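You operate a simulated robot arm through the tools that you are given. There is no shell and no other tool. Be economical: measure what you need, move in short steps, check, and stop when the job is done.

You run a simulated robot arm. Do the job below in one go: nothing can be reset, and whatever is moved stays where it is left.

TASK
Start printer one: air on, then power, home the head, zero the counter.
Fine: switch on only once the gauge has risen; the vent stays shut.

It is judged by the outcome, as a careful person would: the job done as asked, and still so three seconds after it is handed in. It fails if anything else is knocked over, pushed out of place, dropped, spilled or broken.

THE ROBOT
A 7-joint arm with a two-finger parallel gripper on a trunk, on a base that drives. Base frame: it is fixed to the floor where the robot stands at the start and does not move with it; the origin is under the middle of the robot, x ahead of it, y to its left, z up; the surface under the hand at the start is at about z = 0.75. Units: m, degrees, N and s.
With the tool pointing down near the work surface it reaches from about 0.34 to 0.76 m from the robot's upright axis, wherever it stands. Its first joint turns from -115.0 to 115.0 degrees. Places, roughly: air valve of printer one [0.5, -0.1, 0.8]; air valve of printer two [-1.9, -1.2, 0.8]; clear guard of printer two [-1.9, -0.8, 1.3]; depth knob of printer one [0.8, -1, 1.1]; depth knob of printer two [-2.2, -0.3, 1.1]; dwell slider [0.9, -1.3, 0.6]; gauge of printer one [0.5, -0.3, 0.9]; home key of printer two [-2.2, -0.4, 1.2]; mains plug of printer one [0.75, -1.25, 1]; mains plug of printer two [-2.25, 0, 1.25]; mode selector of printer one [0.8, -0.9, 1.1]; mode selector of printer two [-2.2, -0.4, 1.1]; pedal of printer two [-2.2, 0, 0.8]; pedal plug of printer one [0.75, -1.25, 1.25]; pedal plug of printer two [-2.25, 0, 1.25]; power switch of printer one [0.8, -1.2, 1.2]. Payload 3.91 kg.
The tool frame sits at the grasp point between the pads (the TCP): z along the fingers, y along the line on which they close. The tips reach 0.03 m beyond it. Largest opening 0.11 m; finger width 0.02, thickness 0.01; the body of the gripper, 0.048 by 0.112 m, starts 0.055 m behind the TCP.
Orientation is told as [roll, pitch, yaw] about the base's x, y, z axes, in that order, counted from this pose: with the fingers straight down and closing along the base's y, the tool's x points along the base's -x, its y along +y and its z along -z.

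THE INTERFACE
- The arm moves only by the tool move_arm. Its argument "motion" is a list of rows, each an object of numbers (a shift or turn left out is 0, a gripper value left out holds the last): "tx", "ty", "tz": the shift along the tool's x, y, z in m; "ax", "ay", "az": the turn, a rotation vector about the tool's x, y, z in degrees; "claw": the finger opening in m, from 0 to 0.11. In form: [{"tx": .., "ty": .., "tz": .., "ax": .., "ay": .., "az": .., "claw": ..}, ...]. A call has 1 to 20 rows; each row is the pose to reach, as a shift and turn from the pose commanded when the call began, along the tool's axes at that moment. Rows are played at 5 a second. More than 0.05 m and 8.6 degrees between two rows, or a gripper value outside its range, and nothing of the call is played. Where a pose cannot be reached the arm comes as near as it can. A force on the tool above 40 N (or 10 N above the force at the start of the call, whichever is more), or a blocked arm, ends the call early, and 0.2 s more pass. Each finger travels about 0.108 m/s and halts on what it meets, pressing with about 39 N; the grip force reading is that of the motor and also rises with nothing between the fingers. The clock runs only during rows and for 0.2 s after the last one: add rows that repeat a pose to give the fingers time. It gives the time, the measured TCP pose, the force on the tool (base axes), the opening and the grip force at its end, in the units of the frame above (readings bear some noise), with the torque about the TCP (base axes, N m) and any sound that the robot's microphone picked up.
- Cameras (640 x 400 px; columns grow to the right, rows downward): "scene" is now at [0.0041, 0.1043, 1.578]; the picture's right is [-0.53, -0.85, 0.00], its down [-0.58, 0.37, -0.73] and it looks along [0.61, -0.39, -0.69] (base axes); focal length 283 px, centre (320, 200). "wrist" rides on the gripper at [0.072, 0.017, -0.103] in the tool frame; the picture's right is [-0.23, 0.97, 0.00], its down [-0.76, -0.18, -0.62] and it looks along [-0.61, -0.14, 0.78] (tool axes); focal length 222 px, centre (320, 200). There is no depth. A picture from a camera that has moved, and an enlarged one, comes with that camera's place and axes in the base frame and with its lens. The place of the scene camera against the robot may be out by one fixed shift of up to 0.025 m in any direction.
- snapshot(camera): a new picture of that camera. It takes no simulated time.
- move_column(by): slides the trunk up (or, below 0, down) by that many m; the arm and the scene camera ride with it, the base frame stays. It gives what a move gives, with no picture.
- steer(legs): drives the robot by 1 to 6 legs, each [ahead, turn to the left] in m and degrees, along the robot's own axes; the way and the turn of a leg run together, so that a leg with both is an arc; at most 1.5 m and 180 degrees a leg. The arm and the cameras ride along, it lands a little off, and it stops where it bumps. It gives what a move gives.
- head_to(pan, tilt): turns the head with the scene camera to pan (to the left, within 155 degrees either way) and tilt (down, from -29 to 69), counted from straight ahead of the robot. It gives what a move gives.
- enlarge(camera, box): a new picture of the part [left, top, right, bottom] of that camera's present view, enlarged. It takes no simulated time.
- close_job(): hands the job in; it is judged then, once.

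Go step by step. Nothing tells you exact positions but the pictures and the camera data: compare them with the known pose of the tool, close in by small moves and look again before you grip or let go. The budget is 120 turns and 78 pictures, counting those below and the enlarged ones. Unless the task says otherwise, let go and move clear before handing in, and close with one line.

The tools are called by a JSON object that holds its "api" and its "payload". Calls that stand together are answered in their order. move_arm: Moves the arm, as the interface text tells. Its arguments: {"type":"object","properties":{"motion":{"type":"array"}},"required":["motion"]} The other tools are called the same way: move_column (by) slides the trunk up or down; steer (legs) drives the base; head_to (pan, tilt) turns the head that bears the scene camera; snapshot (camera) takes a picture; enlarge (camera, box) takes an enlarged picture of a part of a camera's view; close_job () hands the job in.

At the start:

```text
time: 0.0
tool_pos: [0.4874, -0.107, 1.1329]
tool_rot: [0.0, 0.0, 0.1]
contact_force: [0.1, 0.1, -0.5]
torque: [0.02, 0.0, -0.05]
finger_gap: 0.1098
grip_force: 0.1
trunk travel left (down, up): [-0.675, 0.315]
robot x, y, heading: [-0.0026, -0.0023, 0.2]
head pan, tilt: [-32.2, 43.4]
```

scene: 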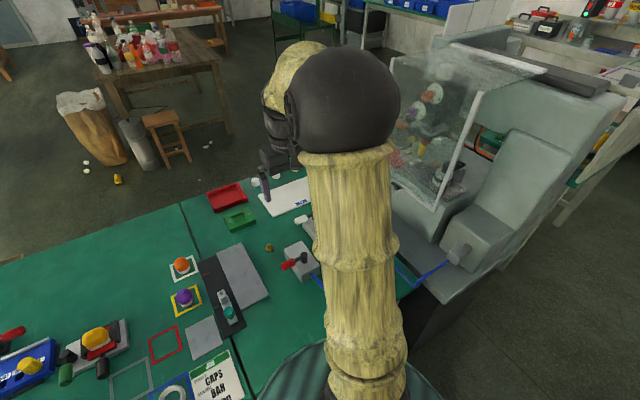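
wrist: 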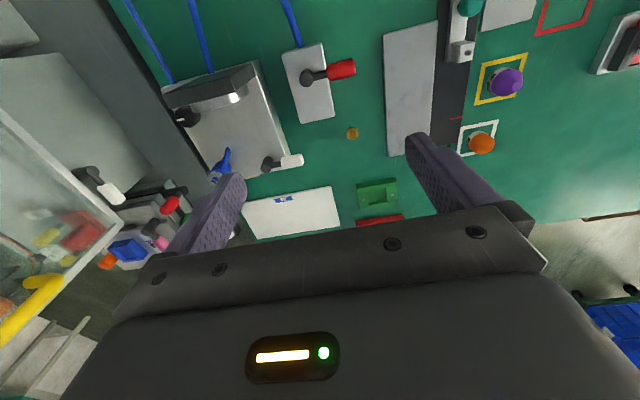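

I see a bench with a red-handled valve and a pad printer to the right. I'll look closer at the valve area and at the printer before touching anything.

{"api": "enlarge", "payload": {"camera": "wrist", "box": [80, 0, 400, 240]}}

{"api": "head_to", "payload": {"pan": -65, "tilt": 30}}

{"api": "snapshot", "payload": {"camera": "scene"}}

```text
1.67 times, centred on (240, 120) of wrist
camera zoom: at [0.4136, -0.0904, 1.2349], right [0.23, 0.97, 0.0], down [0.76, -0.18, 0.62], along [0.61, -0.14, -0.78], focal length 370 px, centre (453, 333)
```

zoom: 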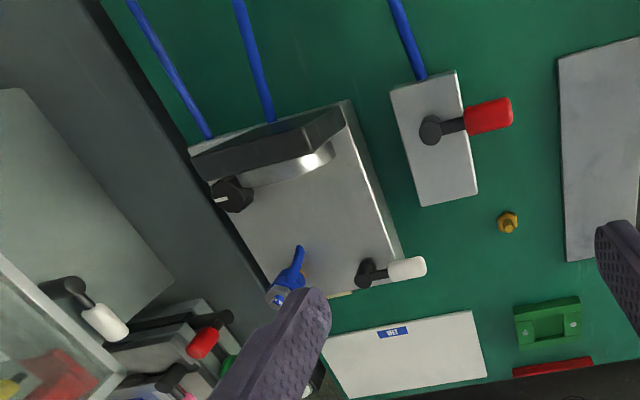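

```text
time: 1.0
tool_pos: [0.4879, -0.1061, 1.1333]
tool_rot: [-0.1, -0.1, -0.1]
contact_force: [1.1, 0.7, -0.1]
torque: [0.0, -0.01, 0.02]
finger_gap: 0.1103
grip_force: 0.0
trunk travel left (down, up): [-0.675, 0.315]
robot x, y, heading: [0.0023, -0.0004, -0.1]
head pan, tilt: [-65.0, 30.0]
```

```text
74 pictures are left
camera scene: at [-0.0274, 0.0664, 1.5983], right [-0.91, -0.42, 0.0], down [-0.21, 0.45, -0.87], along [0.37, -0.78, -0.5], focal length 283 px, centre (320, 200)
```

scene: 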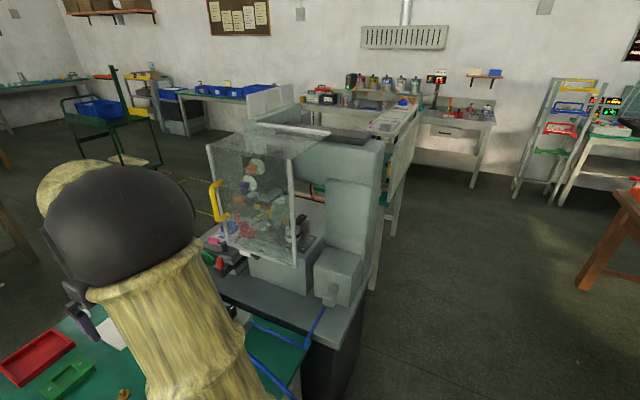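

The valve with the red lever is near (0.48,-0.13) and the gauge unit sits beyond it. I'll shift the arm left out of the view and look with the head.

{"api": "move_arm", "payload": {"motion": [{"ty": 0.05}, {"ty": 0.1}, {"ty": 0.15}, {"ty": 0.2}, {"ty": 0.25}, {"ty": 0.3}, {"ty": 0.35}]}}

{"api": "head_to", "payload": {"pan": -30, "tilt": 48}}

{"api": "snapshot", "payload": {"camera": "scene"}}

{"api": "snapshot", "payload": {"camera": "wrist"}}

```text
time: 2.6
tool_pos: [0.4869, 0.2444, 1.1341]
tool_rot: [0.0, 0.0, 0.0]
contact_force: [0.3, -0.5, 0.0]
torque: [0.01, 0.02, -0.01]
finger_gap: 0.11
grip_force: 0.1
trunk travel left (down, up): [-0.675, 0.315]
robot x, y, heading: [-0.0005, -0.0022, 0.0]
head pan, tilt: [-65.0, 30.0]
```

```text
time: 3.6
tool_pos: [0.4862, 0.2439, 1.1354]
tool_rot: [-0.1, 0.0, 0.1]
contact_force: [-0.1, -0.7, 0.5]
torque: [0.0, 0.0, -0.02]
finger_gap: 0.1101
grip_force: 0.0
trunk travel left (down, up): [-0.675, 0.315]
robot x, y, heading: [-0.0025, -0.0033, 0.1]
head pan, tilt: [-30.0, 48.0]
```

```text
73 pictures are left
camera scene: at [0.0025, 0.109, 1.5715], right [-0.5, -0.87, 0.0], down [-0.64, 0.37, -0.67], along [0.58, -0.34, -0.74], focal length 283 px, centre (320, 200)
```

scene: 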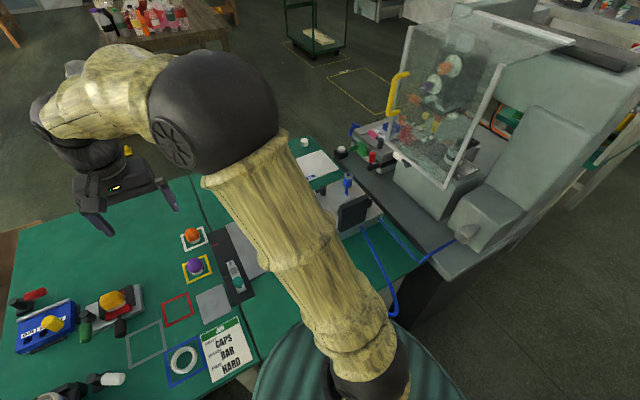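

```text
72 pictures are left
camera wrist: at [0.4126, 0.2598, 1.2379], right [0.23, 0.97, 0.0], down [0.76, -0.18, 0.62], along [0.61, -0.14, -0.78], focal length 222 px, centre (320, 200)
```

wrist: 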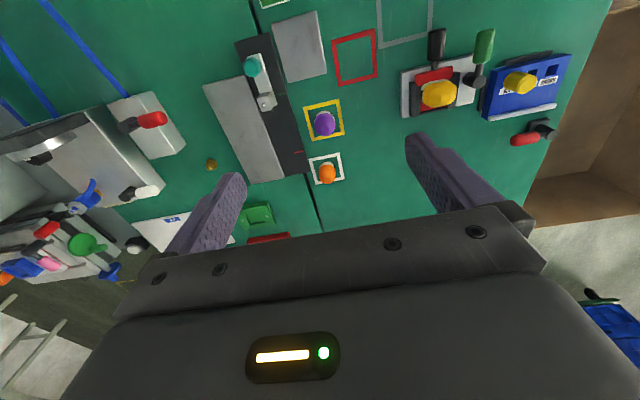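

The gauge faces +x, away from me, as does the printer's front. I'll swing the wrist camera round to look at the gauge and valves from the far side.

{"api": "move_arm", "payload": {"motion": [{"tx": -0.009, "ty": -0.022, "az": 6.75}, {"tx": -0.018, "ty": -0.044, "az": 13.5}, {"tx": -0.027, "ty": -0.066, "az": 20.25}, {"tx": -0.036, "ty": -0.088, "az": 27}, {"tx": -0.045, "ty": -0.11, "az": 33.75}, {"tx": -0.054, "ty": -0.132, "az": 40.5}, {"tx": -0.063, "ty": -0.154, "az": 47.25}, {"tx": -0.072, "ty": -0.176, "az": 54}, {"tx": -0.081, "ty": -0.198, "az": 60.75}, {"tx": -0.09, "ty": -0.22, "az": 67.5}, {"tx": -0.1, "ty": -0.242, "az": 74.25}, {"tx": -0.11, "ty": -0.264, "az": 81}, {"tx": -0.12, "ty": -0.286, "az": 87.75}, {"tx": -0.13, "ty": -0.308, "az": 94.5}, {"tx": -0.14, "ty": -0.33, "az": 101.25}, {"tx": -0.15, "ty": -0.352, "az": 108}, {"tx": -0.16, "ty": -0.374, "az": 114.75}, {"tx": -0.17, "ty": -0.396, "az": 121.5}, {"tx": -0.18, "ty": -0.418, "az": 128.25}, {"tx": -0.19, "ty": -0.44, "az": 135}]}}

{"api": "snapshot", "payload": {"camera": "wrist"}}

```text
time: 7.8
tool_pos: [0.6778, -0.1966, 1.1336]
tool_rot: [-0.1, 0.0, -135.1]
contact_force: [-0.5, -0.3, -0.3]
torque: [0.02, 0.0, 0.0]
finger_gap: 0.11
grip_force: 0.2
trunk travel left (down, up): [-0.675, 0.315]
robot x, y, heading: [-0.0024, -0.0013, 0.0]
head pan, tilt: [-30.0, 48.0]
```

```text
71 pictures are left
camera wrist: at [0.7403, -0.1582, 1.2349], right [0.53, -0.85, 0.0], down [-0.66, -0.41, 0.62], along [-0.53, -0.33, -0.78], focal length 222 px, centre (320, 200)
```

wrist: 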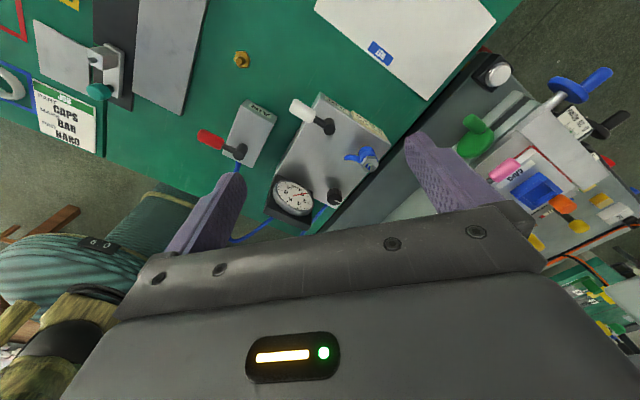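

The gauge dial and a panel are now visible. I'll enlarge both.

{"api": "enlarge", "payload": {"camera": "wrist", "box": [190, 85, 400, 230]}}

{"api": "enlarge", "payload": {"camera": "wrist", "box": [430, 40, 640, 260]}}

```text
2.76 times, centred on (295, 158) of wrist
camera zoom: at [0.7403, -0.1582, 1.2349], right [0.53, -0.85, 0.0], down [-0.66, -0.41, 0.62], along [-0.53, -0.33, -0.78], focal length 613 px, centre (389, 317)
```

zoom: 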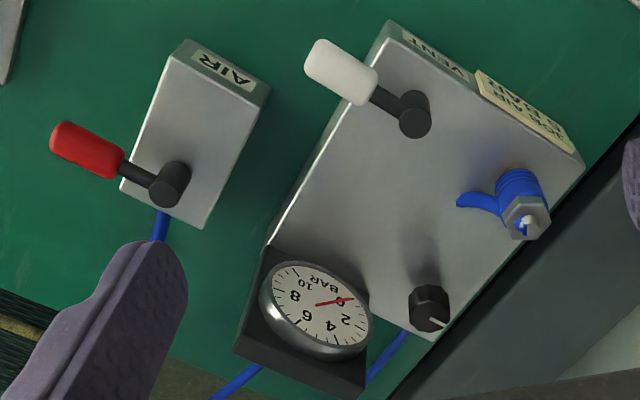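

```text
1.82 times, centred on (535, 150) of wrist
camera zoom: at [0.7403, -0.1582, 1.2349], right [0.53, -0.85, 0.0], down [-0.66, -0.41, 0.62], along [-0.53, -0.33, -0.78], focal length 404 px, centre (-71, 291)
```

zoom: 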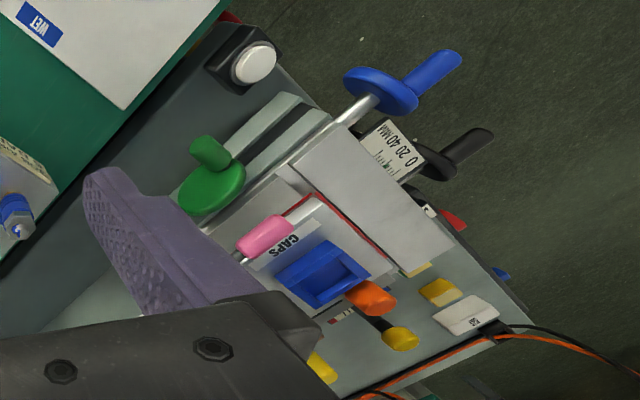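

The gauge reads 0, and AIR and VENT are labelled. I'll read the yellow label before touching anything.

{"api": "enlarge", "payload": {"camera": "wrist", "box": [310, 85, 400, 145]}}

{"api": "enlarge", "payload": {"camera": "scene", "box": [290, 120, 470, 250]}}

```text
6.67 times, centred on (355, 115) of wrist
camera zoom: at [0.7403, -0.1582, 1.2349], right [0.53, -0.85, 0.0], down [-0.66, -0.41, 0.62], along [-0.53, -0.33, -0.78], focal length 1481 px, centre (87, 767)
```

zoom: 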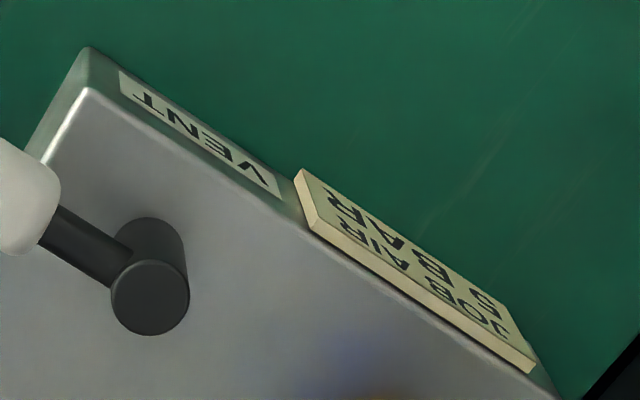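

```text
3.08 times, centred on (380, 185) of scene
camera zoom: at [0.0033, 0.108, 1.5716], right [-0.5, -0.87, 0.0], down [-0.64, 0.37, -0.67], along [0.58, -0.33, -0.74], focal length 870 px, centre (135, 246)
```

zoom: 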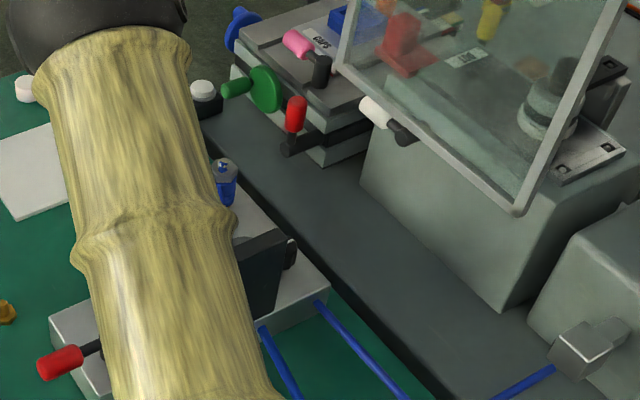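

The gauge shows 0 and a note reads "JOB AIR 5 BAR". The AIR lever grip is near (0.48,-0.067,0.83) with its hub at (0.479,-0.132). I'll close the fingers, hover behind the lever (its -x side) and check.

{"api": "move_arm", "payload": {"motion": [{"tx": -0.01, "ty": -0.045, "claw": 0.0}, {"tx": -0.02, "ty": -0.09, "claw": 0.0}, {"tx": -0.034, "ty": -0.135, "claw": 0.0}, {"tx": -0.045, "ty": -0.18, "claw": 0.0}, {"tx": -0.057, "ty": -0.225, "claw": 0.0}, {"tx": -0.068, "ty": -0.269, "claw": 0.0}, {"tx": -0.068, "ty": -0.269, "tz": 0.045}, {"tx": -0.068, "ty": -0.269, "tz": 0.09}, {"tx": -0.068, "ty": -0.269, "tz": 0.135}, {"tx": -0.068, "ty": -0.269, "tz": 0.18}]}}

{"api": "snapshot", "payload": {"camera": "wrist"}}

{"api": "snapshot", "payload": {"camera": "scene"}}

```text
time: 10.0
tool_pos: [0.4367, -0.0569, 0.9522]
tool_rot: [0.0, 0.0, -135.1]
contact_force: [0.6, 0.5, -0.5]
torque: [0.02, 0.03, -0.01]
finger_gap: 0.0001
grip_force: 38.1
trunk travel left (down, up): [-0.675, 0.315]
robot x, y, heading: [0.0035, 0.0008, 0.2]
head pan, tilt: [-30.0, 48.0]
```

```text
66 pictures are left
camera wrist: at [0.4997, -0.017, 1.0538], right [0.53, -0.85, 0.0], down [-0.66, -0.41, 0.62], along [-0.53, -0.33, -0.78], focal length 222 px, centre (320, 200)
```

wrist: 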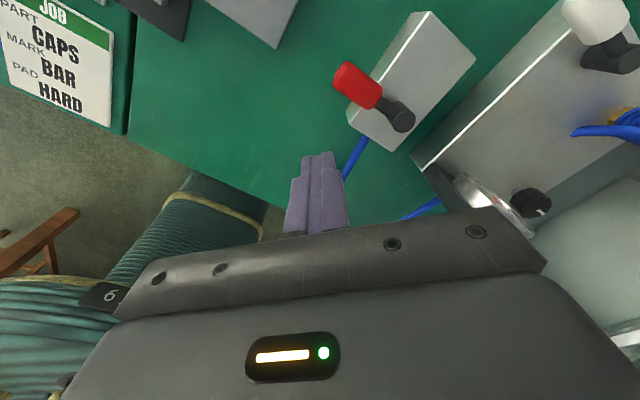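

```text
65 pictures are left
camera scene: at [0.0034, 0.1088, 1.5715], right [-0.5, -0.87, 0.0], down [-0.64, 0.37, -0.67], along [0.58, -0.33, -0.74], focal length 283 px, centre (320, 200)
```

scene: 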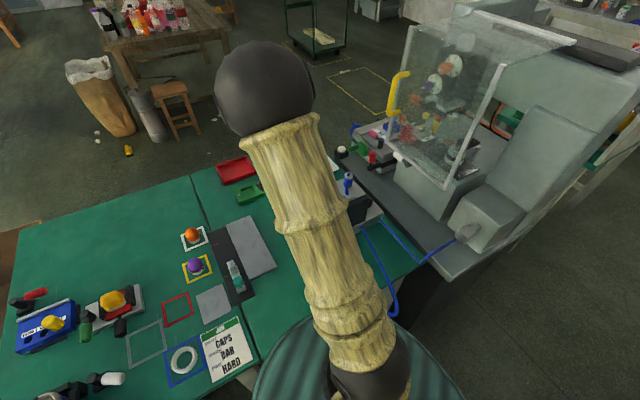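

The finger is behind the lever as planned. I'll descend beside it and push the lever part way toward +x, feeling for a stop.

{"api": "move_arm", "payload": {"motion": [{"tz": 0.035}, {"tz": 0.07}, {"tz": 0.105}, {"tx": 0.007, "ty": 0.021, "tz": 0.105}, {"tx": 0.022, "ty": 0.031, "tz": 0.105}, {"tx": 0.0337, "ty": 0.0446, "tz": 0.105}]}}

{"api": "snapshot", "payload": {"camera": "wrist"}}

```text
time: 11.4
tool_pos: [0.4925, -0.0623, 0.8474]
tool_rot: [0.0, 0.0, -135.0]
contact_force: [-1.1, 2.0, -1.7]
torque: [0.04, 0.08, 0.0]
finger_gap: 0.0
grip_force: 37.3
trunk travel left (down, up): [-0.675, 0.315]
robot x, y, heading: [0.002, -0.0032, -0.2]
head pan, tilt: [-30.0, 48.0]
```

```text
64 pictures are left
camera wrist: at [0.5549, -0.0229, 0.9492], right [0.53, -0.85, 0.0], down [-0.66, -0.41, 0.62], along [-0.53, -0.33, -0.78], focal length 222 px, centre (320, 200)
```

wrist: 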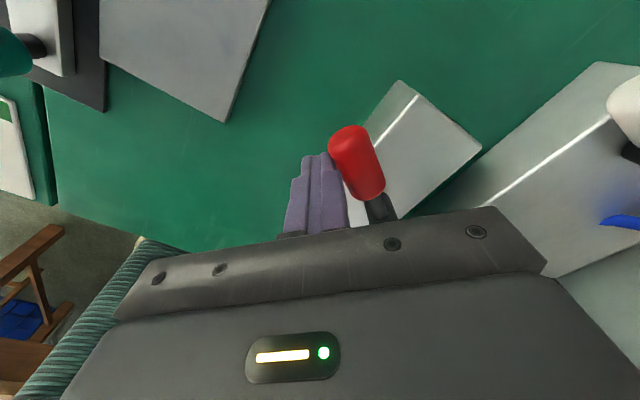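

The lever turns freely toward +x. I'll carry on to a quarter turn, then check the gauge.

{"api": "move_arm", "payload": {"motion": [{"tx": 0.008, "ty": 0.0161}, {"tx": 0.0115, "ty": 0.0337}, {"tx": 0.0103, "ty": 0.0516}, {"tx": 0.0045, "ty": 0.0685}, {"tx": 0.0017, "ty": 0.0737}]}}

{"api": "snapshot", "payload": {"camera": "wrist"}}

```text
time: 12.7
tool_pos: [0.5441, -0.1034, 0.8478]
tool_rot: [-1.0, 0.3, -134.6]
contact_force: [-1.2, 9.5, 3.4]
torque: [0.1, 0.04, 0.0]
finger_gap: 0.0003
grip_force: 37.9
trunk travel left (down, up): [-0.675, 0.315]
robot x, y, heading: [-0.0027, 0.0013, 0.0]
head pan, tilt: [-30.0, 48.0]
stopped in row 5: the force on the tool passed its limit at 42 N (the readings are from after the stop); the commanded pose is now the measured one
```

```text
63 pictures are left
camera wrist: at [0.6077, -0.0658, 0.9495], right [0.54, -0.84, -0.02], down [-0.66, -0.43, 0.62], along [-0.53, -0.32, -0.78], focal length 222 px, centre (320, 200)
```

wrist: 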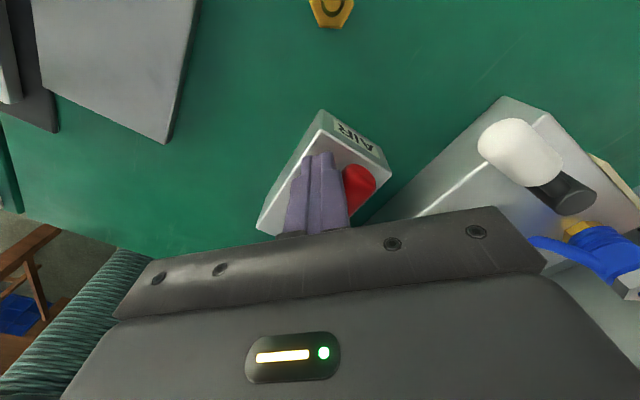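

The lever hit its stop at a quarter turn, so the air should be open. I'll back off, rise and look at the gauge.

{"api": "move_arm", "payload": {"motion": [{"tx": 0.021, "ty": -0.021}, {"tx": 0.021, "ty": -0.021, "tz": -0.05}, {"tx": 0.021, "ty": -0.021, "tz": -0.1}, {"tx": 0.021, "ty": -0.021, "tz": -0.15}, {"tx": 0.021, "ty": -0.021, "tz": -0.2}, {"tx": 0.022, "ty": 0.02, "tz": -0.22}, {"tx": 0.024, "ty": 0.06, "tz": -0.24}, {"tx": 0.025, "ty": 0.1, "tz": -0.25}, {"tx": 0.028, "ty": 0.14, "tz": -0.25}]}}

{"api": "snapshot", "payload": {"camera": "wrist"}}

```text
time: 14.7
tool_pos: [0.6674, -0.1913, 1.0955]
tool_rot: [-1.0, 0.1, -134.7]
contact_force: [0.2, -0.4, 0.4]
torque: [0.01, 0.01, 0.05]
finger_gap: 0.0
grip_force: 38.3
trunk travel left (down, up): [-0.675, 0.315]
robot x, y, heading: [0.0007, 0.005, 0.1]
head pan, tilt: [-30.0, 48.0]
```

```text
62 pictures are left
camera wrist: at [0.7299, -0.1525, 1.1966], right [0.53, -0.85, -0.02], down [-0.66, -0.43, 0.62], along [-0.54, -0.32, -0.78], focal length 222 px, centre (320, 200)
```

wrist: 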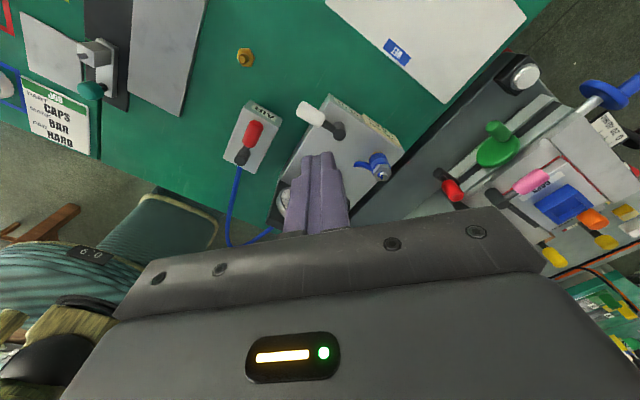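

Fingers hide the gauge; I'll open them and look again.

{"api": "move_arm", "payload": {"motion": [{"claw": 0.05}, {"claw": 0.11}, {"claw": 0.11}, {"claw": 0.11}]}}

{"api": "enlarge", "payload": {"camera": "wrist", "box": [220, 85, 430, 235]}}

```text
time: 15.7
tool_pos: [0.6656, -0.1895, 1.0965]
tool_rot: [-1.0, 0.1, -134.8]
contact_force: [0.3, 0.1, -0.5]
torque: [0.0, 0.01, -0.01]
finger_gap: 0.11
grip_force: 0.0
trunk travel left (down, up): [-0.675, 0.315]
robot x, y, heading: [-0.0012, 0.0014, 0.1]
head pan, tilt: [-30.0, 48.0]
```

```text
2.67 times, centred on (325, 160) of wrist
camera zoom: at [0.729, -0.1512, 1.1977], right [0.53, -0.85, -0.02], down [-0.66, -0.42, 0.62], along [-0.53, -0.32, -0.78], focal length 592 px, centre (307, 307)
```

zoom: 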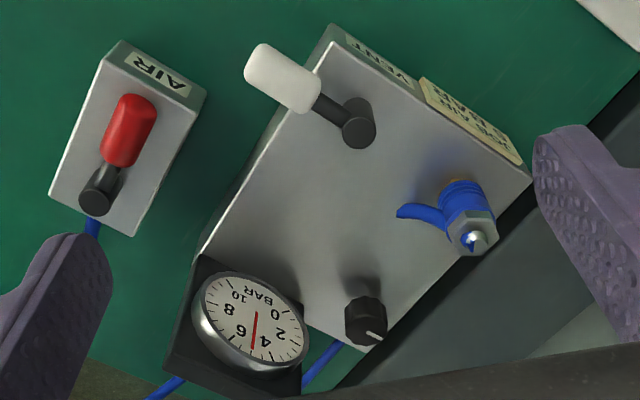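

The gauge has risen to about 5 bar as the note asks, the vent is shut and the air is open. Next I must reach the control box on the printer's far side, so I'll tuck the arm and look around for a route.

{"api": "move_arm", "payload": {"motion": [{"tx": 0.0, "ty": -0.045}, {"tx": 0.0, "ty": -0.09}, {"tx": 0.0, "ty": -0.135}, {"tx": 0.0, "ty": -0.18}, {"tx": 0.0, "ty": -0.225}, {"tx": 0.0, "ty": -0.27}]}}

{"api": "head_to", "payload": {"pan": 50, "tilt": 35}}

{"api": "snapshot", "payload": {"camera": "scene"}}

{"api": "head_to", "payload": {"pan": -90, "tilt": 35}}

{"api": "snapshot", "payload": {"camera": "scene"}}

```text
time: 17.1
tool_pos: [0.4699, 0.0038, 1.1034]
tool_rot: [-0.9, 0.3, -134.7]
contact_force: [-1.0, 0.5, 0.6]
torque: [0.01, -0.02, 0.0]
finger_gap: 0.1101
grip_force: 0.0
trunk travel left (down, up): [-0.675, 0.315]
robot x, y, heading: [0.0035, 0.0006, 0.2]
head pan, tilt: [-30.0, 48.0]
```

```text
time: 18.6
tool_pos: [0.472, 0.0032, 1.1022]
tool_rot: [-0.9, 0.2, -134.5]
contact_force: [-0.8, -0.4, 0.2]
torque: [0.02, 0.01, -0.01]
finger_gap: 0.1101
grip_force: 0.1
trunk travel left (down, up): [-0.675, 0.315]
robot x, y, heading: [0.0006, -0.0012, -0.3]
head pan, tilt: [50.0, 35.0]
```

```text
60 pictures are left
camera scene: at [-0.0092, 0.2158, 1.5905], right [0.77, -0.64, 0.0], down [-0.37, -0.44, -0.82], along [0.53, 0.63, -0.57], focal length 283 px, centre (320, 200)
```

scene: 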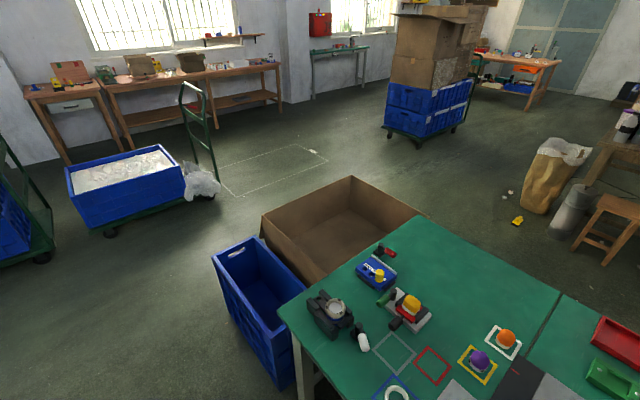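

```text
time: 20.9
tool_pos: [0.4727, 0.0035, 1.1008]
tool_rot: [-0.8, 0.2, -134.7]
contact_force: [0.3, 0.2, -0.5]
torque: [-0.05, -0.02, 0.01]
finger_gap: 0.11
grip_force: 0.1
trunk travel left (down, up): [-0.675, 0.315]
robot x, y, heading: [0.0039, -0.0001, 0.1]
head pan, tilt: [-90.0, 35.0]
```

```text
59 pictures are left
camera scene: at [-0.0658, 0.0603, 1.5905], right [-1.0, 0.0, 0.0], down [0.0, 0.57, -0.82], along [0.0, -0.82, -0.57], focal length 283 px, centre (320, 200)
```

scene: 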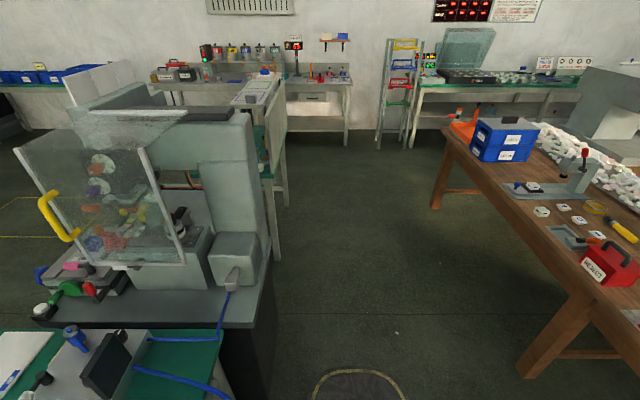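

There is a clear floor lane round the left end of the tables (past the blue bin and brown box), then along the far side. I'll drive the first half and look.

{"api": "steer", "payload": {"legs": [[0, 99], [1.0, 0], [0.92, 0], [0, -97]]}}

{"api": "head_to", "payload": {"pan": -15, "tilt": 35}}

{"api": "snapshot", "payload": {"camera": "scene"}}

```text
time: 26.8
tool_pos: [-0.0368, 0.4718, 1.1022]
tool_rot: [-0.9, 0.2, -40.5]
contact_force: [0.6, 0.6, 0.0]
torque: [0.0, 0.02, 0.0]
finger_gap: 0.1103
grip_force: 0.1
trunk travel left (down, up): [-0.675, 0.315]
robot x, y, heading: [0.0007, -0.0001, 94.3]
head pan, tilt: [-90.0, 35.0]
stopped in leg 1: the robot was blocked; the commanded pose is now the measured one
```

```text
time: 28.2
tool_pos: [-0.0376, 0.471, 1.1023]
tool_rot: [-0.9, 0.1, -40.5]
contact_force: [0.6, 0.4, 0.2]
torque: [0.03, 0.0, 0.02]
finger_gap: 0.1102
grip_force: 0.0
trunk travel left (down, up): [-0.675, 0.315]
robot x, y, heading: [0.0002, 0.0005, 93.8]
head pan, tilt: [-15.0, 35.0]
```

```text
58 pictures are left
camera scene: at [-0.1374, 0.0116, 1.5905], right [0.98, -0.19, 0.0], down [-0.11, -0.56, -0.82], along [0.16, 0.8, -0.57], focal length 283 px, centre (320, 200)
```

scene: 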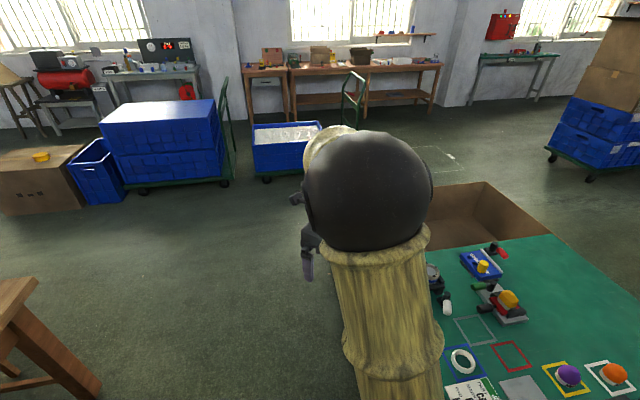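

The base brushed the table while turning. I'll turn back a bit, reverse away from the table, then turn and drive on.

{"api": "steer", "payload": {"legs": [[0, -50], [-0.32, 0], [0, 51]]}}

```text
time: 37.1
tool_pos: [-0.277, 0.2462, 1.1026]
tool_rot: [-0.9, 0.2, -39.1]
contact_force: [-0.5, 0.2, -0.5]
torque: [0.02, 0.01, -0.01]
finger_gap: 0.1097
grip_force: 0.0
trunk travel left (down, up): [-0.675, 0.315]
robot x, y, heading: [-0.2295, -0.2241, 95.1]
head pan, tilt: [-15.0, 35.0]
```

Clear of the table now. Driving north past the bin.

{"api": "steer", "payload": {"legs": [[1.1, -1], [1.05, 0], [0, -94]]}}

{"api": "snapshot", "payload": {"camera": "scene"}}

```text
time: 55.4
tool_pos: [0.0656, 1.9386, 1.1019]
tool_rot: [-0.9, 0.1, -133.4]
contact_force: [-0.5, 0.8, 0.4]
torque: [0.03, 0.01, -0.01]
finger_gap: 0.1101
grip_force: 0.2
trunk travel left (down, up): [-0.675, 0.315]
robot x, y, heading: [-0.4091, 1.9281, 1.0]
head pan, tilt: [-15.0, 35.0]
```

```text
57 pictures are left
camera scene: at [-0.3897, 2.0518, 1.5905], right [-0.24, -0.97, 0.0], down [-0.56, 0.14, -0.82], along [0.8, -0.19, -0.57], focal length 283 px, centre (320, 200)
```

scene: 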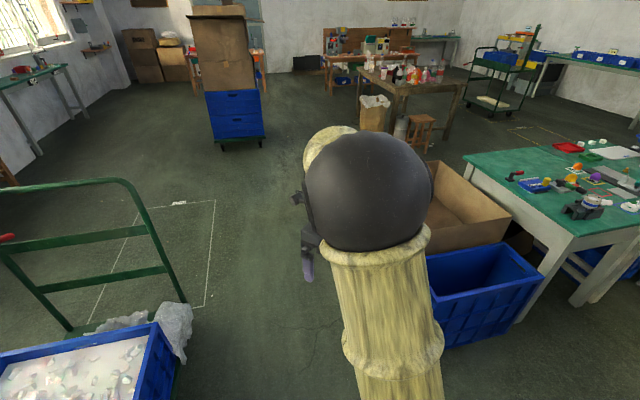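

The lane ahead is clear (bin to the right, cart to the left). Driving east, then turning south.

{"api": "steer", "payload": {"legs": [[1.1, 0], [1.1, 0], [0, -91]]}}

{"api": "head_to", "payload": {"pan": 20, "tilt": 30}}

{"api": "snapshot", "payload": {"camera": "scene"}}

```text
time: 73.7
tool_pos: [1.7558, 1.4743, 1.1024]
tool_rot: [-0.9, 0.3, 132.5]
contact_force: [-0.5, 0.4, 0.8]
torque: [-0.02, 0.05, -0.01]
finger_gap: 0.1099
grip_force: 0.1
trunk travel left (down, up): [-0.675, 0.315]
robot x, y, heading: [1.7766, 1.9466, -92.7]
head pan, tilt: [-15.0, 35.0]
```

```text
time: 74.7
tool_pos: [1.7555, 1.4755, 1.1021]
tool_rot: [-0.9, 0.2, 132.7]
contact_force: [0.4, 0.7, 0.9]
torque: [0.03, -0.01, 0.03]
finger_gap: 0.1099
grip_force: 0.0
trunk travel left (down, up): [-0.675, 0.315]
robot x, y, heading: [1.772, 1.9454, -92.7]
head pan, tilt: [20.0, 30.0]
```

```text
56 pictures are left
camera scene: at [1.9507, 1.9082, 1.5983], right [-0.96, -0.3, 0.0], down [-0.15, 0.48, -0.87], along [0.26, -0.83, -0.5], focal length 283 px, centre (320, 200)
```

scene: 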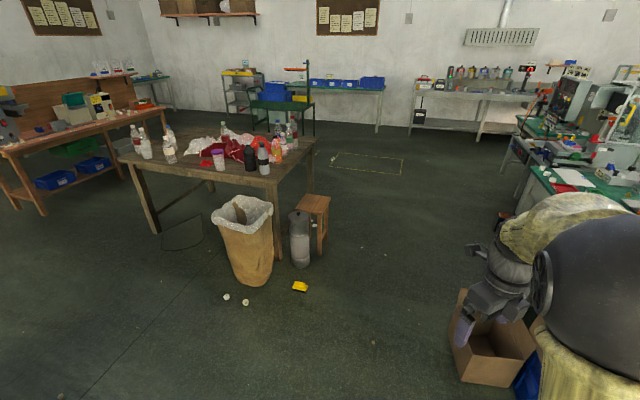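

The lane south looks clear, apart from a tiny speck on the floor near (1.95,0.8). Checking it.

{"api": "enlarge", "payload": {"camera": "scene", "box": [320, 200, 520, 390]}}

{"api": "enlarge", "payload": {"camera": "scene", "box": [480, 50, 640, 220]}}

```text
2.11 times, centred on (420, 295) of scene
camera zoom: at [1.9507, 1.9082, 1.5983], right [-0.96, -0.3, 0.0], down [-0.15, 0.48, -0.87], along [0.26, -0.83, -0.5], focal length 595 px, centre (110, 0)
```

zoom: 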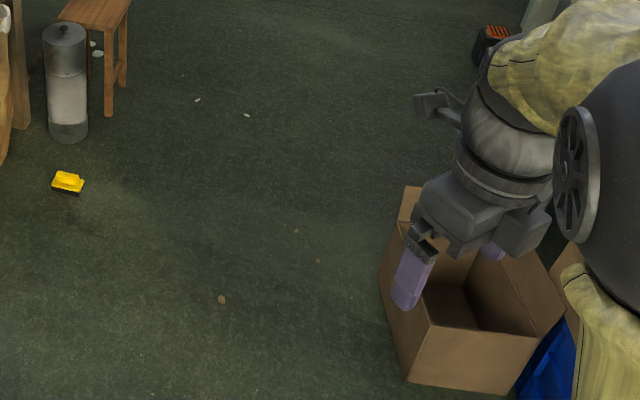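

```text
2.35 times, centred on (560, 135) of scene
camera zoom: at [1.9507, 1.9082, 1.5983], right [-0.96, -0.3, 0.0], down [-0.15, 0.48, -0.87], along [0.26, -0.83, -0.5], focal length 665 px, centre (-245, 353)
```

zoom: 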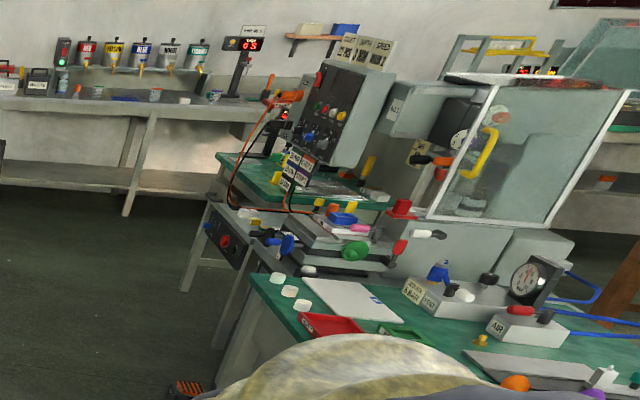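

Those are just floor stains, but a foot pedal sits on the floor near (0.86,-1.0), so I'll stay well clear of it. Driving south, then turning to face the printer panel.

{"api": "steer", "payload": {"legs": [[1.45, 1], [1.45, 0], [0, -88]]}}

{"api": "head_to", "payload": {"pan": 0, "tilt": 25}}

{"api": "snapshot", "payload": {"camera": "scene"}}

{"api": "snapshot", "payload": {"camera": "wrist"}}

```text
time: 80.2
tool_pos: [1.7228, 0.5324, 1.1024]
tool_rot: [-0.8, 0.2, 133.3]
contact_force: [0.0, 0.5, 0.8]
torque: [-0.01, -0.02, 0.0]
finger_gap: 0.11
grip_force: 0.0
trunk travel left (down, up): [-0.675, 0.315]
robot x, y, heading: [1.7324, 1.0031, -92.1]
head pan, tilt: [20.0, 30.0]
stopped in leg 1: the robot was blocked; the commanded pose is now the measured one
```

```text
time: 81.0
tool_pos: [1.7228, 0.5299, 1.1014]
tool_rot: [-0.9, 0.1, 133.2]
contact_force: [-0.2, -0.8, -0.2]
torque: [-0.05, 0.02, -0.04]
finger_gap: 0.11
grip_force: 0.0
trunk travel left (down, up): [-0.675, 0.315]
robot x, y, heading: [1.7348, 1.0074, -91.9]
head pan, tilt: [0.0, 25.0]
```

```text
53 pictures are left
camera scene: at [1.8818, 0.9611, 1.6062], right [-1.0, 0.04, 0.0], down [0.02, 0.42, -0.91], along [-0.03, -0.91, -0.42], focal length 283 px, centre (320, 200)
```

scene: 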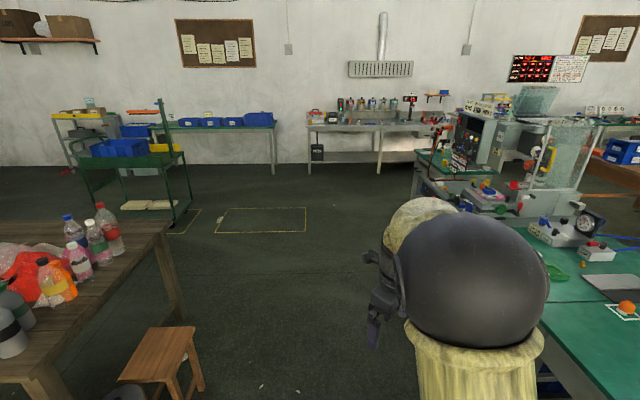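

```text
52 pictures are left
camera wrist: at [1.7572, 0.4655, 1.2028], right [-0.87, -0.5, -0.01], down [-0.4, 0.67, 0.62], along [-0.3, 0.55, -0.78], focal length 222 px, centre (320, 200)
```

wrist: 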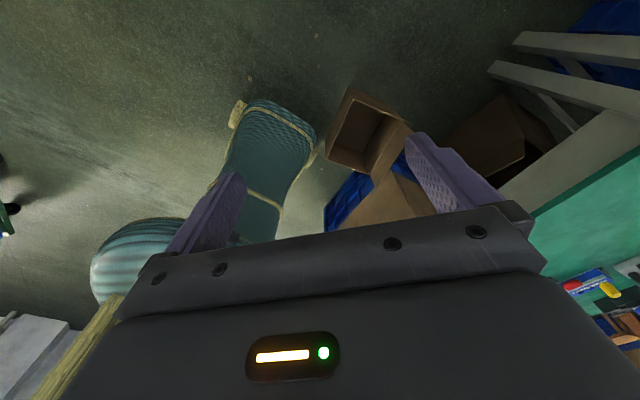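

I nudged up against the brown box's edge (about x≈1.5) and stopped. I'll reverse, shift to a lane at x≈2.0 (the stool is beyond 2.4) and look.

{"api": "steer", "payload": {"legs": [[-0.9, 0], [0, 16], [0.95, 0], [0, -14]]}}

{"api": "head_to", "payload": {"pan": -40, "tilt": 50}}

{"api": "snapshot", "payload": {"camera": "scene"}}

```text
time: 94.2
tool_pos: [2.025, 0.5093, 1.0993]
tool_rot: [-0.9, 0.1, 136.9]
contact_force: [1.0, -0.4, -0.4]
torque: [-0.01, 0.02, -0.04]
finger_gap: 0.11
grip_force: 0.2
trunk travel left (down, up): [-0.675, 0.315]
robot x, y, heading: [2.0086, 0.9849, -88.6]
head pan, tilt: [0.0, 25.0]
```

```text
time: 95.3
tool_pos: [2.0268, 0.5088, 1.1016]
tool_rot: [-1.0, 0.1, 136.9]
contact_force: [0.0, -0.1, -0.4]
torque: [0.03, -0.01, 0.02]
finger_gap: 0.11
grip_force: 0.0
trunk travel left (down, up): [-0.675, 0.315]
robot x, y, heading: [2.01, 0.9818, -88.6]
head pan, tilt: [-40.0, 50.0]
```

```text
51 pictures are left
camera scene: at [2.1069, 0.981, 1.5688], right [-0.78, 0.62, 0.0], down [0.48, 0.6, -0.64], along [-0.4, -0.5, -0.77], focal length 283 px, centre (320, 200)
```

scene: 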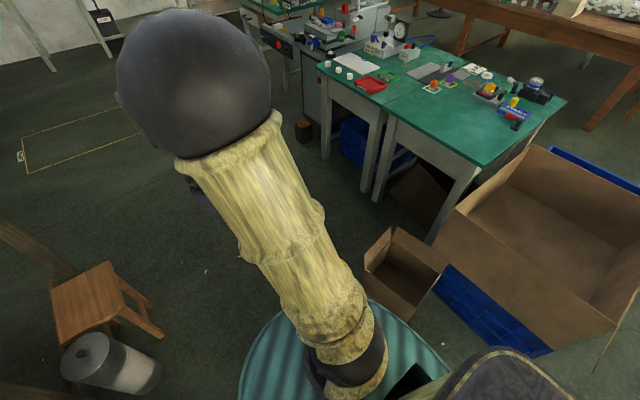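

The small box stands upright and clear now. Driving south to the printer and turning to face it.

{"api": "steer", "payload": {"legs": [[1.0, -2], [0.95, 0], [0, -89]]}}

{"api": "head_to", "payload": {"pan": -10, "tilt": 25}}

{"api": "snapshot", "payload": {"camera": "scene"}}

```text
time: 112.2
tool_pos: [1.5737, -1.0244, 1.1004]
tool_rot: [-0.8, 0.1, 48.6]
contact_force: [-0.7, -0.2, -1.2]
torque: [-0.04, -0.02, 0.02]
finger_gap: 0.1099
grip_force: 0.1
trunk travel left (down, up): [-0.675, 0.315]
robot x, y, heading: [2.0429, -0.9942, -176.7]
head pan, tilt: [-40.0, 50.0]
```

```text
time: 113.2
tool_pos: [1.5738, -1.0243, 1.1016]
tool_rot: [-0.8, 0.1, 48.5]
contact_force: [0.0, 0.1, -0.6]
torque: [-0.01, -0.02, 0.04]
finger_gap: 0.1099
grip_force: 0.0
trunk travel left (down, up): [-0.675, 0.315]
robot x, y, heading: [2.0437, -0.9953, -176.9]
head pan, tilt: [-10.0, 25.0]
```

```text
50 pictures are left
camera scene: at [2.016, -1.1373, 1.6062], right [0.12, 0.99, 0.0], down [0.42, -0.05, -0.91], along [-0.9, 0.11, -0.42], focal length 283 px, centre (320, 200)
```

scene: 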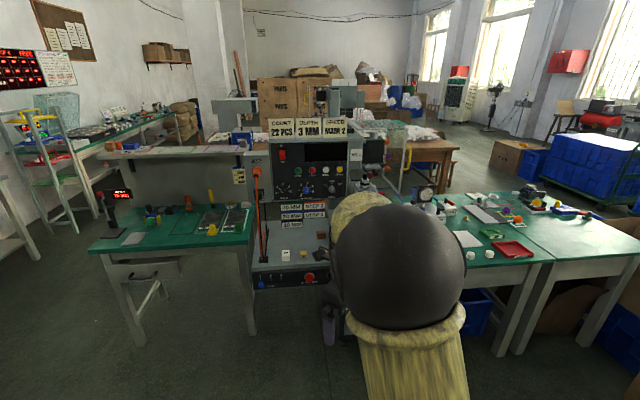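

Now facing the printer's control cabinet. I'll enlarge it.

{"api": "enlarge", "payload": {"camera": "scene", "box": [235, 90, 395, 210]}}

{"api": "enlarge", "payload": {"camera": "scene", "box": [235, 190, 375, 300]}}

```text
3.33 times, centred on (315, 150) of scene
camera zoom: at [2.016, -1.1373, 1.6062], right [0.12, 0.99, 0.0], down [0.42, -0.05, -0.91], along [-0.9, 0.11, -0.42], focal length 942 px, centre (337, 367)
```

zoom: 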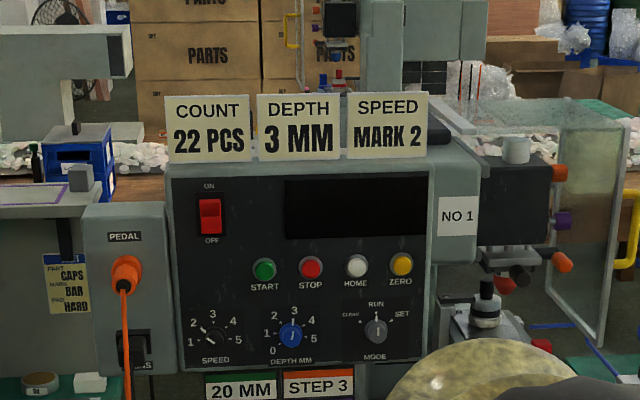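

```text
3.64 times, centred on (305, 245) of scene
camera zoom: at [2.016, -1.1373, 1.6062], right [0.12, 0.99, 0.0], down [0.42, -0.05, -0.91], along [-0.9, 0.11, -0.42], focal length 1028 px, centre (374, 36)
```

zoom: 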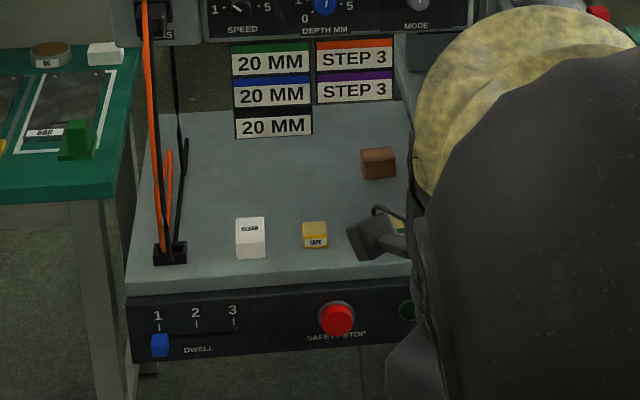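

The panel is clear: rocker (OFF now) near (0.8,-1.157,1.27), HOME near (0.8,-0.96,1.19), ZERO near (0.8,-0.90,1.19). I'll square up and drive closer, staying short of the pedal.

{"api": "steer", "payload": {"legs": [[0.3, -3], [0.2, 0]]}}

{"api": "head_to", "payload": {"pan": -5, "tilt": 35}}

{"api": "snapshot", "payload": {"camera": "scene"}}

```text
time: 116.9
tool_pos: [1.0714, -1.0128, 1.1002]
tool_rot: [-0.9, 0.1, 45.8]
contact_force: [-0.7, -1.0, 0.1]
torque: [0.04, 0.0, 0.0]
finger_gap: 0.1099
grip_force: 0.0
trunk travel left (down, up): [-0.675, 0.315]
robot x, y, heading: [1.5448, -1.0093, -179.4]
head pan, tilt: [-10.0, 25.0]
```

```text
time: 117.6
tool_pos: [1.0732, -1.0129, 1.1009]
tool_rot: [-0.9, 0.1, 45.8]
contact_force: [-0.2, 0.0, 0.6]
torque: [-0.02, -0.01, 0.02]
finger_gap: 0.1097
grip_force: 0.1
trunk travel left (down, up): [-0.675, 0.315]
robot x, y, heading: [1.5453, -1.0048, -179.7]
head pan, tilt: [-5.0, 35.0]
```

```text
47 pictures are left
camera scene: at [1.512, -1.1549, 1.5905], right [0.08, 1.0, 0.0], down [0.57, -0.05, -0.82], along [-0.82, 0.07, -0.57], focal length 283 px, centre (320, 200)
```

scene: 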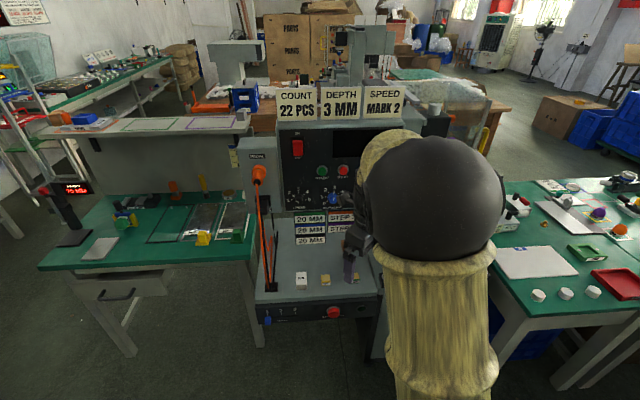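

Everything agrees (rocker about (0.77,-1.157,1.26)). I'll raise the hand in front of the panel, undo the yaw and close the fingers, then pitch the tool to point at the panel.

{"api": "move_arm", "payload": {"motion": [{"tz": -0.045, "az": 7.6, "claw": 0}, {"tz": -0.09, "az": 15.2, "claw": 0}, {"tz": -0.13, "az": 22.8, "claw": 0}, {"tx": 0.02, "ty": 0.02, "tz": -0.13, "az": 30.4}, {"tx": 0.045, "ty": 0.046, "tz": -0.13, "az": 38}, {"tx": 0.07, "ty": 0.072, "tz": -0.13, "az": 45.7}]}}

{"api": "move_arm", "payload": {"motion": [{"ay": 8}, {"ay": 16}, {"ay": 24}, {"ay": 32}, {"ay": 40}, {"ay": 48}, {"ay": 56}, {"ay": 64}, {"ay": 72}, {"ay": 80}, {"ay": 88}, {"ay": 90}]}}

{"api": "snapshot", "payload": {"camera": "wrist"}}

```text
time: 119.0
tool_pos: [0.97, -1.0118, 1.2281]
tool_rot: [-0.7, -0.6, 0.1]
contact_force: [0.1, -0.2, 0.4]
torque: [0.0, 0.01, -0.02]
finger_gap: 0.0
grip_force: 37.6
trunk travel left (down, up): [-0.675, 0.315]
robot x, y, heading: [1.5465, -1.0053, -179.7]
head pan, tilt: [-5.0, 35.0]
```

```text
time: 121.6
tool_pos: [0.9708, -1.0105, 1.2305]
tool_rot: [-55.8, 89.0, -55.6]
contact_force: [-1.1, 0.8, 0.3]
torque: [-0.03, -0.01, 0.01]
finger_gap: 0.0
grip_force: 38.1
out of reach, approached as far as the arm can: row 8
trunk travel left (down, up): [-0.675, 0.315]
robot x, y, heading: [1.5433, -1.0051, -179.7]
head pan, tilt: [-5.0, 35.0]
```

```text
46 pictures are left
camera wrist: at [1.0731, -0.9929, 1.3017], right [0.0, 0.97, -0.24], down [0.63, -0.19, -0.75], along [-0.78, -0.15, -0.61], focal length 222 px, centre (320, 200)
```

wrist: 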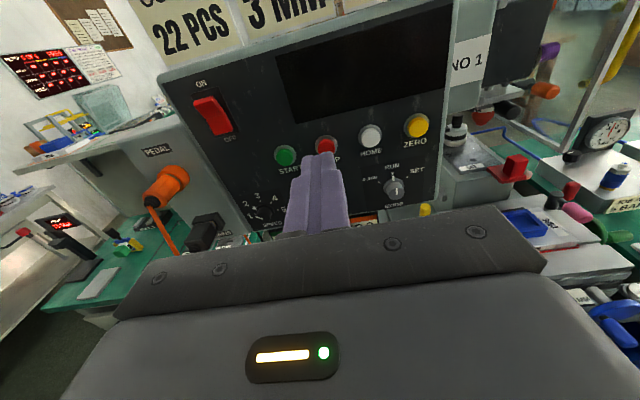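

The tool now points straight at the panel. I'll line up with the rocker's upper half and look again for depth.

{"api": "move_arm", "payload": {"motion": [{"ty": -0.045, "tx": 0.01}, {"ty": -0.09, "tx": 0.02}, {"ty": -0.14, "tx": 0.025}, {"ty": -0.14, "tx": 0.025, "tz": 0.04}]}}

{"api": "snapshot", "payload": {"camera": "wrist"}}

```text
refused: row 3 steps farther than a row can; nothing moved
```

```text
45 pictures are left
camera wrist: at [1.0731, -0.9929, 1.3017], right [0.0, 0.97, -0.24], down [0.63, -0.19, -0.75], along [-0.78, -0.15, -0.61], focal length 222 px, centre (320, 200)
```

wrist: 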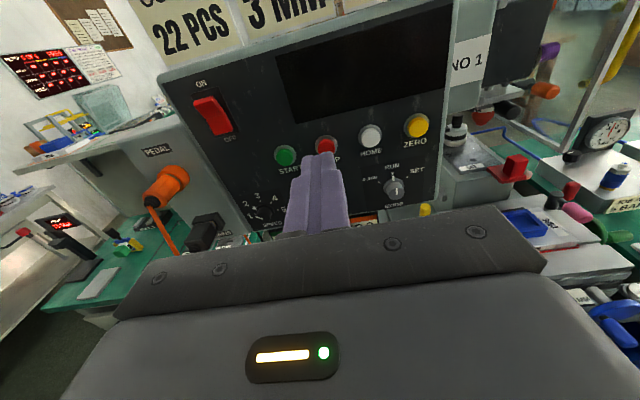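

One step was too long; repeating with smaller steps.

{"api": "move_arm", "payload": {"motion": [{"ty": -0.04, "tx": 0.01}, {"ty": -0.08, "tx": 0.02}, {"ty": -0.12, "tx": 0.025}, {"ty": -0.14, "tx": 0.025, "tz": 0.02}, {"ty": -0.14, "tx": 0.025, "tz": 0.04}]}}

{"api": "snapshot", "payload": {"camera": "wrist"}}

```text
time: 122.8
tool_pos: [0.9305, -1.1516, 1.2564]
tool_rot: [-48.4, 89.1, -48.3]
contact_force: [-0.2, 0.0, 0.0]
torque: [-0.01, 0.02, -0.02]
finger_gap: 0.0
grip_force: 37.3
trunk travel left (down, up): [-0.675, 0.315]
robot x, y, heading: [1.5456, -1.0067, -179.6]
head pan, tilt: [-5.0, 35.0]
```

```text
44 pictures are left
camera wrist: at [1.0331, -1.1337, 1.3283], right [0.0, 0.97, -0.24], down [0.63, -0.19, -0.75], along [-0.78, -0.15, -0.61], focal length 222 px, centre (320, 200)
```

wrist: 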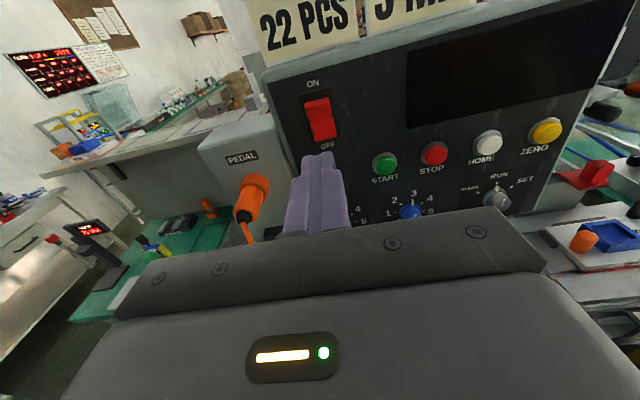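

The rocker centre works out at (0.773,-1.154,1.240). The fingers are in line with its upper half, so I'll advance gently to press ON.

{"api": "move_arm", "payload": {"motion": [{"tz": 0.04, "ty": -0.002, "tx": -0.002}, {"tz": 0.08, "ty": -0.002, "tx": -0.002}, {"tz": 0.1, "ty": -0.002, "tx": -0.002}, {"tz": 0.11, "ty": -0.002, "tx": -0.002}, {"tz": 0.118, "ty": -0.002, "tx": -0.002}, {"tz": 0.125, "ty": -0.002, "tx": -0.002}]}}

{"api": "snapshot", "payload": {"camera": "wrist"}}

```text
time: 124.2
tool_pos: [0.8055, -1.1539, 1.2517]
tool_rot: [-48.1, 89.1, -47.8]
contact_force: [-0.9, 0.5, -0.2]
torque: [-0.01, 0.02, 0.05]
finger_gap: 0.0
grip_force: 37.5
trunk travel left (down, up): [-0.675, 0.315]
robot x, y, heading: [1.5455, -1.0067, -179.7]
head pan, tilt: [-5.0, 35.0]
```

```text
43 pictures are left
camera wrist: at [0.9067, -1.1362, 1.3243], right [0.0, 0.97, -0.24], down [0.63, -0.18, -0.75], along [-0.78, -0.15, -0.61], focal length 222 px, centre (320, 200)
```

wrist: 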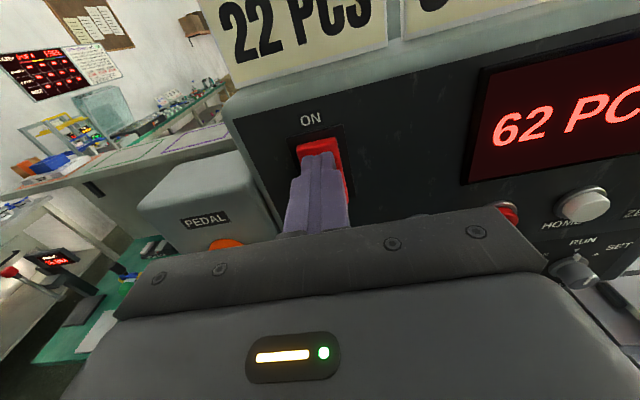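

Power is on and the display shows "62 PCS". I'll back off and line up with HOME at about (0.766,-0.954,1.156).

{"api": "move_arm", "payload": {"motion": [{"tz": -0.04}, {"tz": -0.08}, {"tz": -0.12}, {"tz": -0.12, "ty": 0.04, "tx": -0.03}, {"tz": -0.12, "ty": 0.08, "tx": -0.055}, {"tz": -0.12, "ty": 0.12, "tx": -0.075}, {"tz": -0.12, "ty": 0.16, "tx": -0.085}, {"tz": -0.12, "ty": 0.2, "tx": -0.094}]}}

{"api": "snapshot", "payload": {"camera": "wrist"}}

```text
time: 126.0
tool_pos: [0.9268, -0.9515, 1.1594]
tool_rot: [-53.0, 89.2, -52.9]
contact_force: [-0.1, -0.1, 0.4]
torque: [0.02, -0.02, 0.03]
finger_gap: 0.0
grip_force: 37.9
trunk travel left (down, up): [-0.675, 0.315]
robot x, y, heading: [1.5438, -1.0051, -179.8]
head pan, tilt: [-5.0, 35.0]
```

```text
42 pictures are left
camera wrist: at [1.0285, -0.934, 1.2313], right [0.0, 0.97, -0.24], down [0.63, -0.19, -0.75], along [-0.78, -0.15, -0.61], focal length 222 px, centre (320, 200)
```

wrist: 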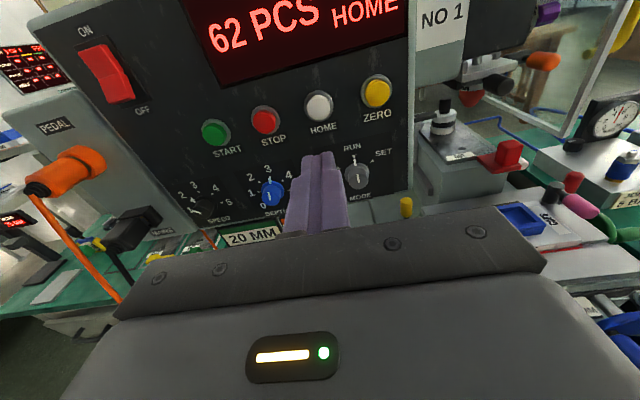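

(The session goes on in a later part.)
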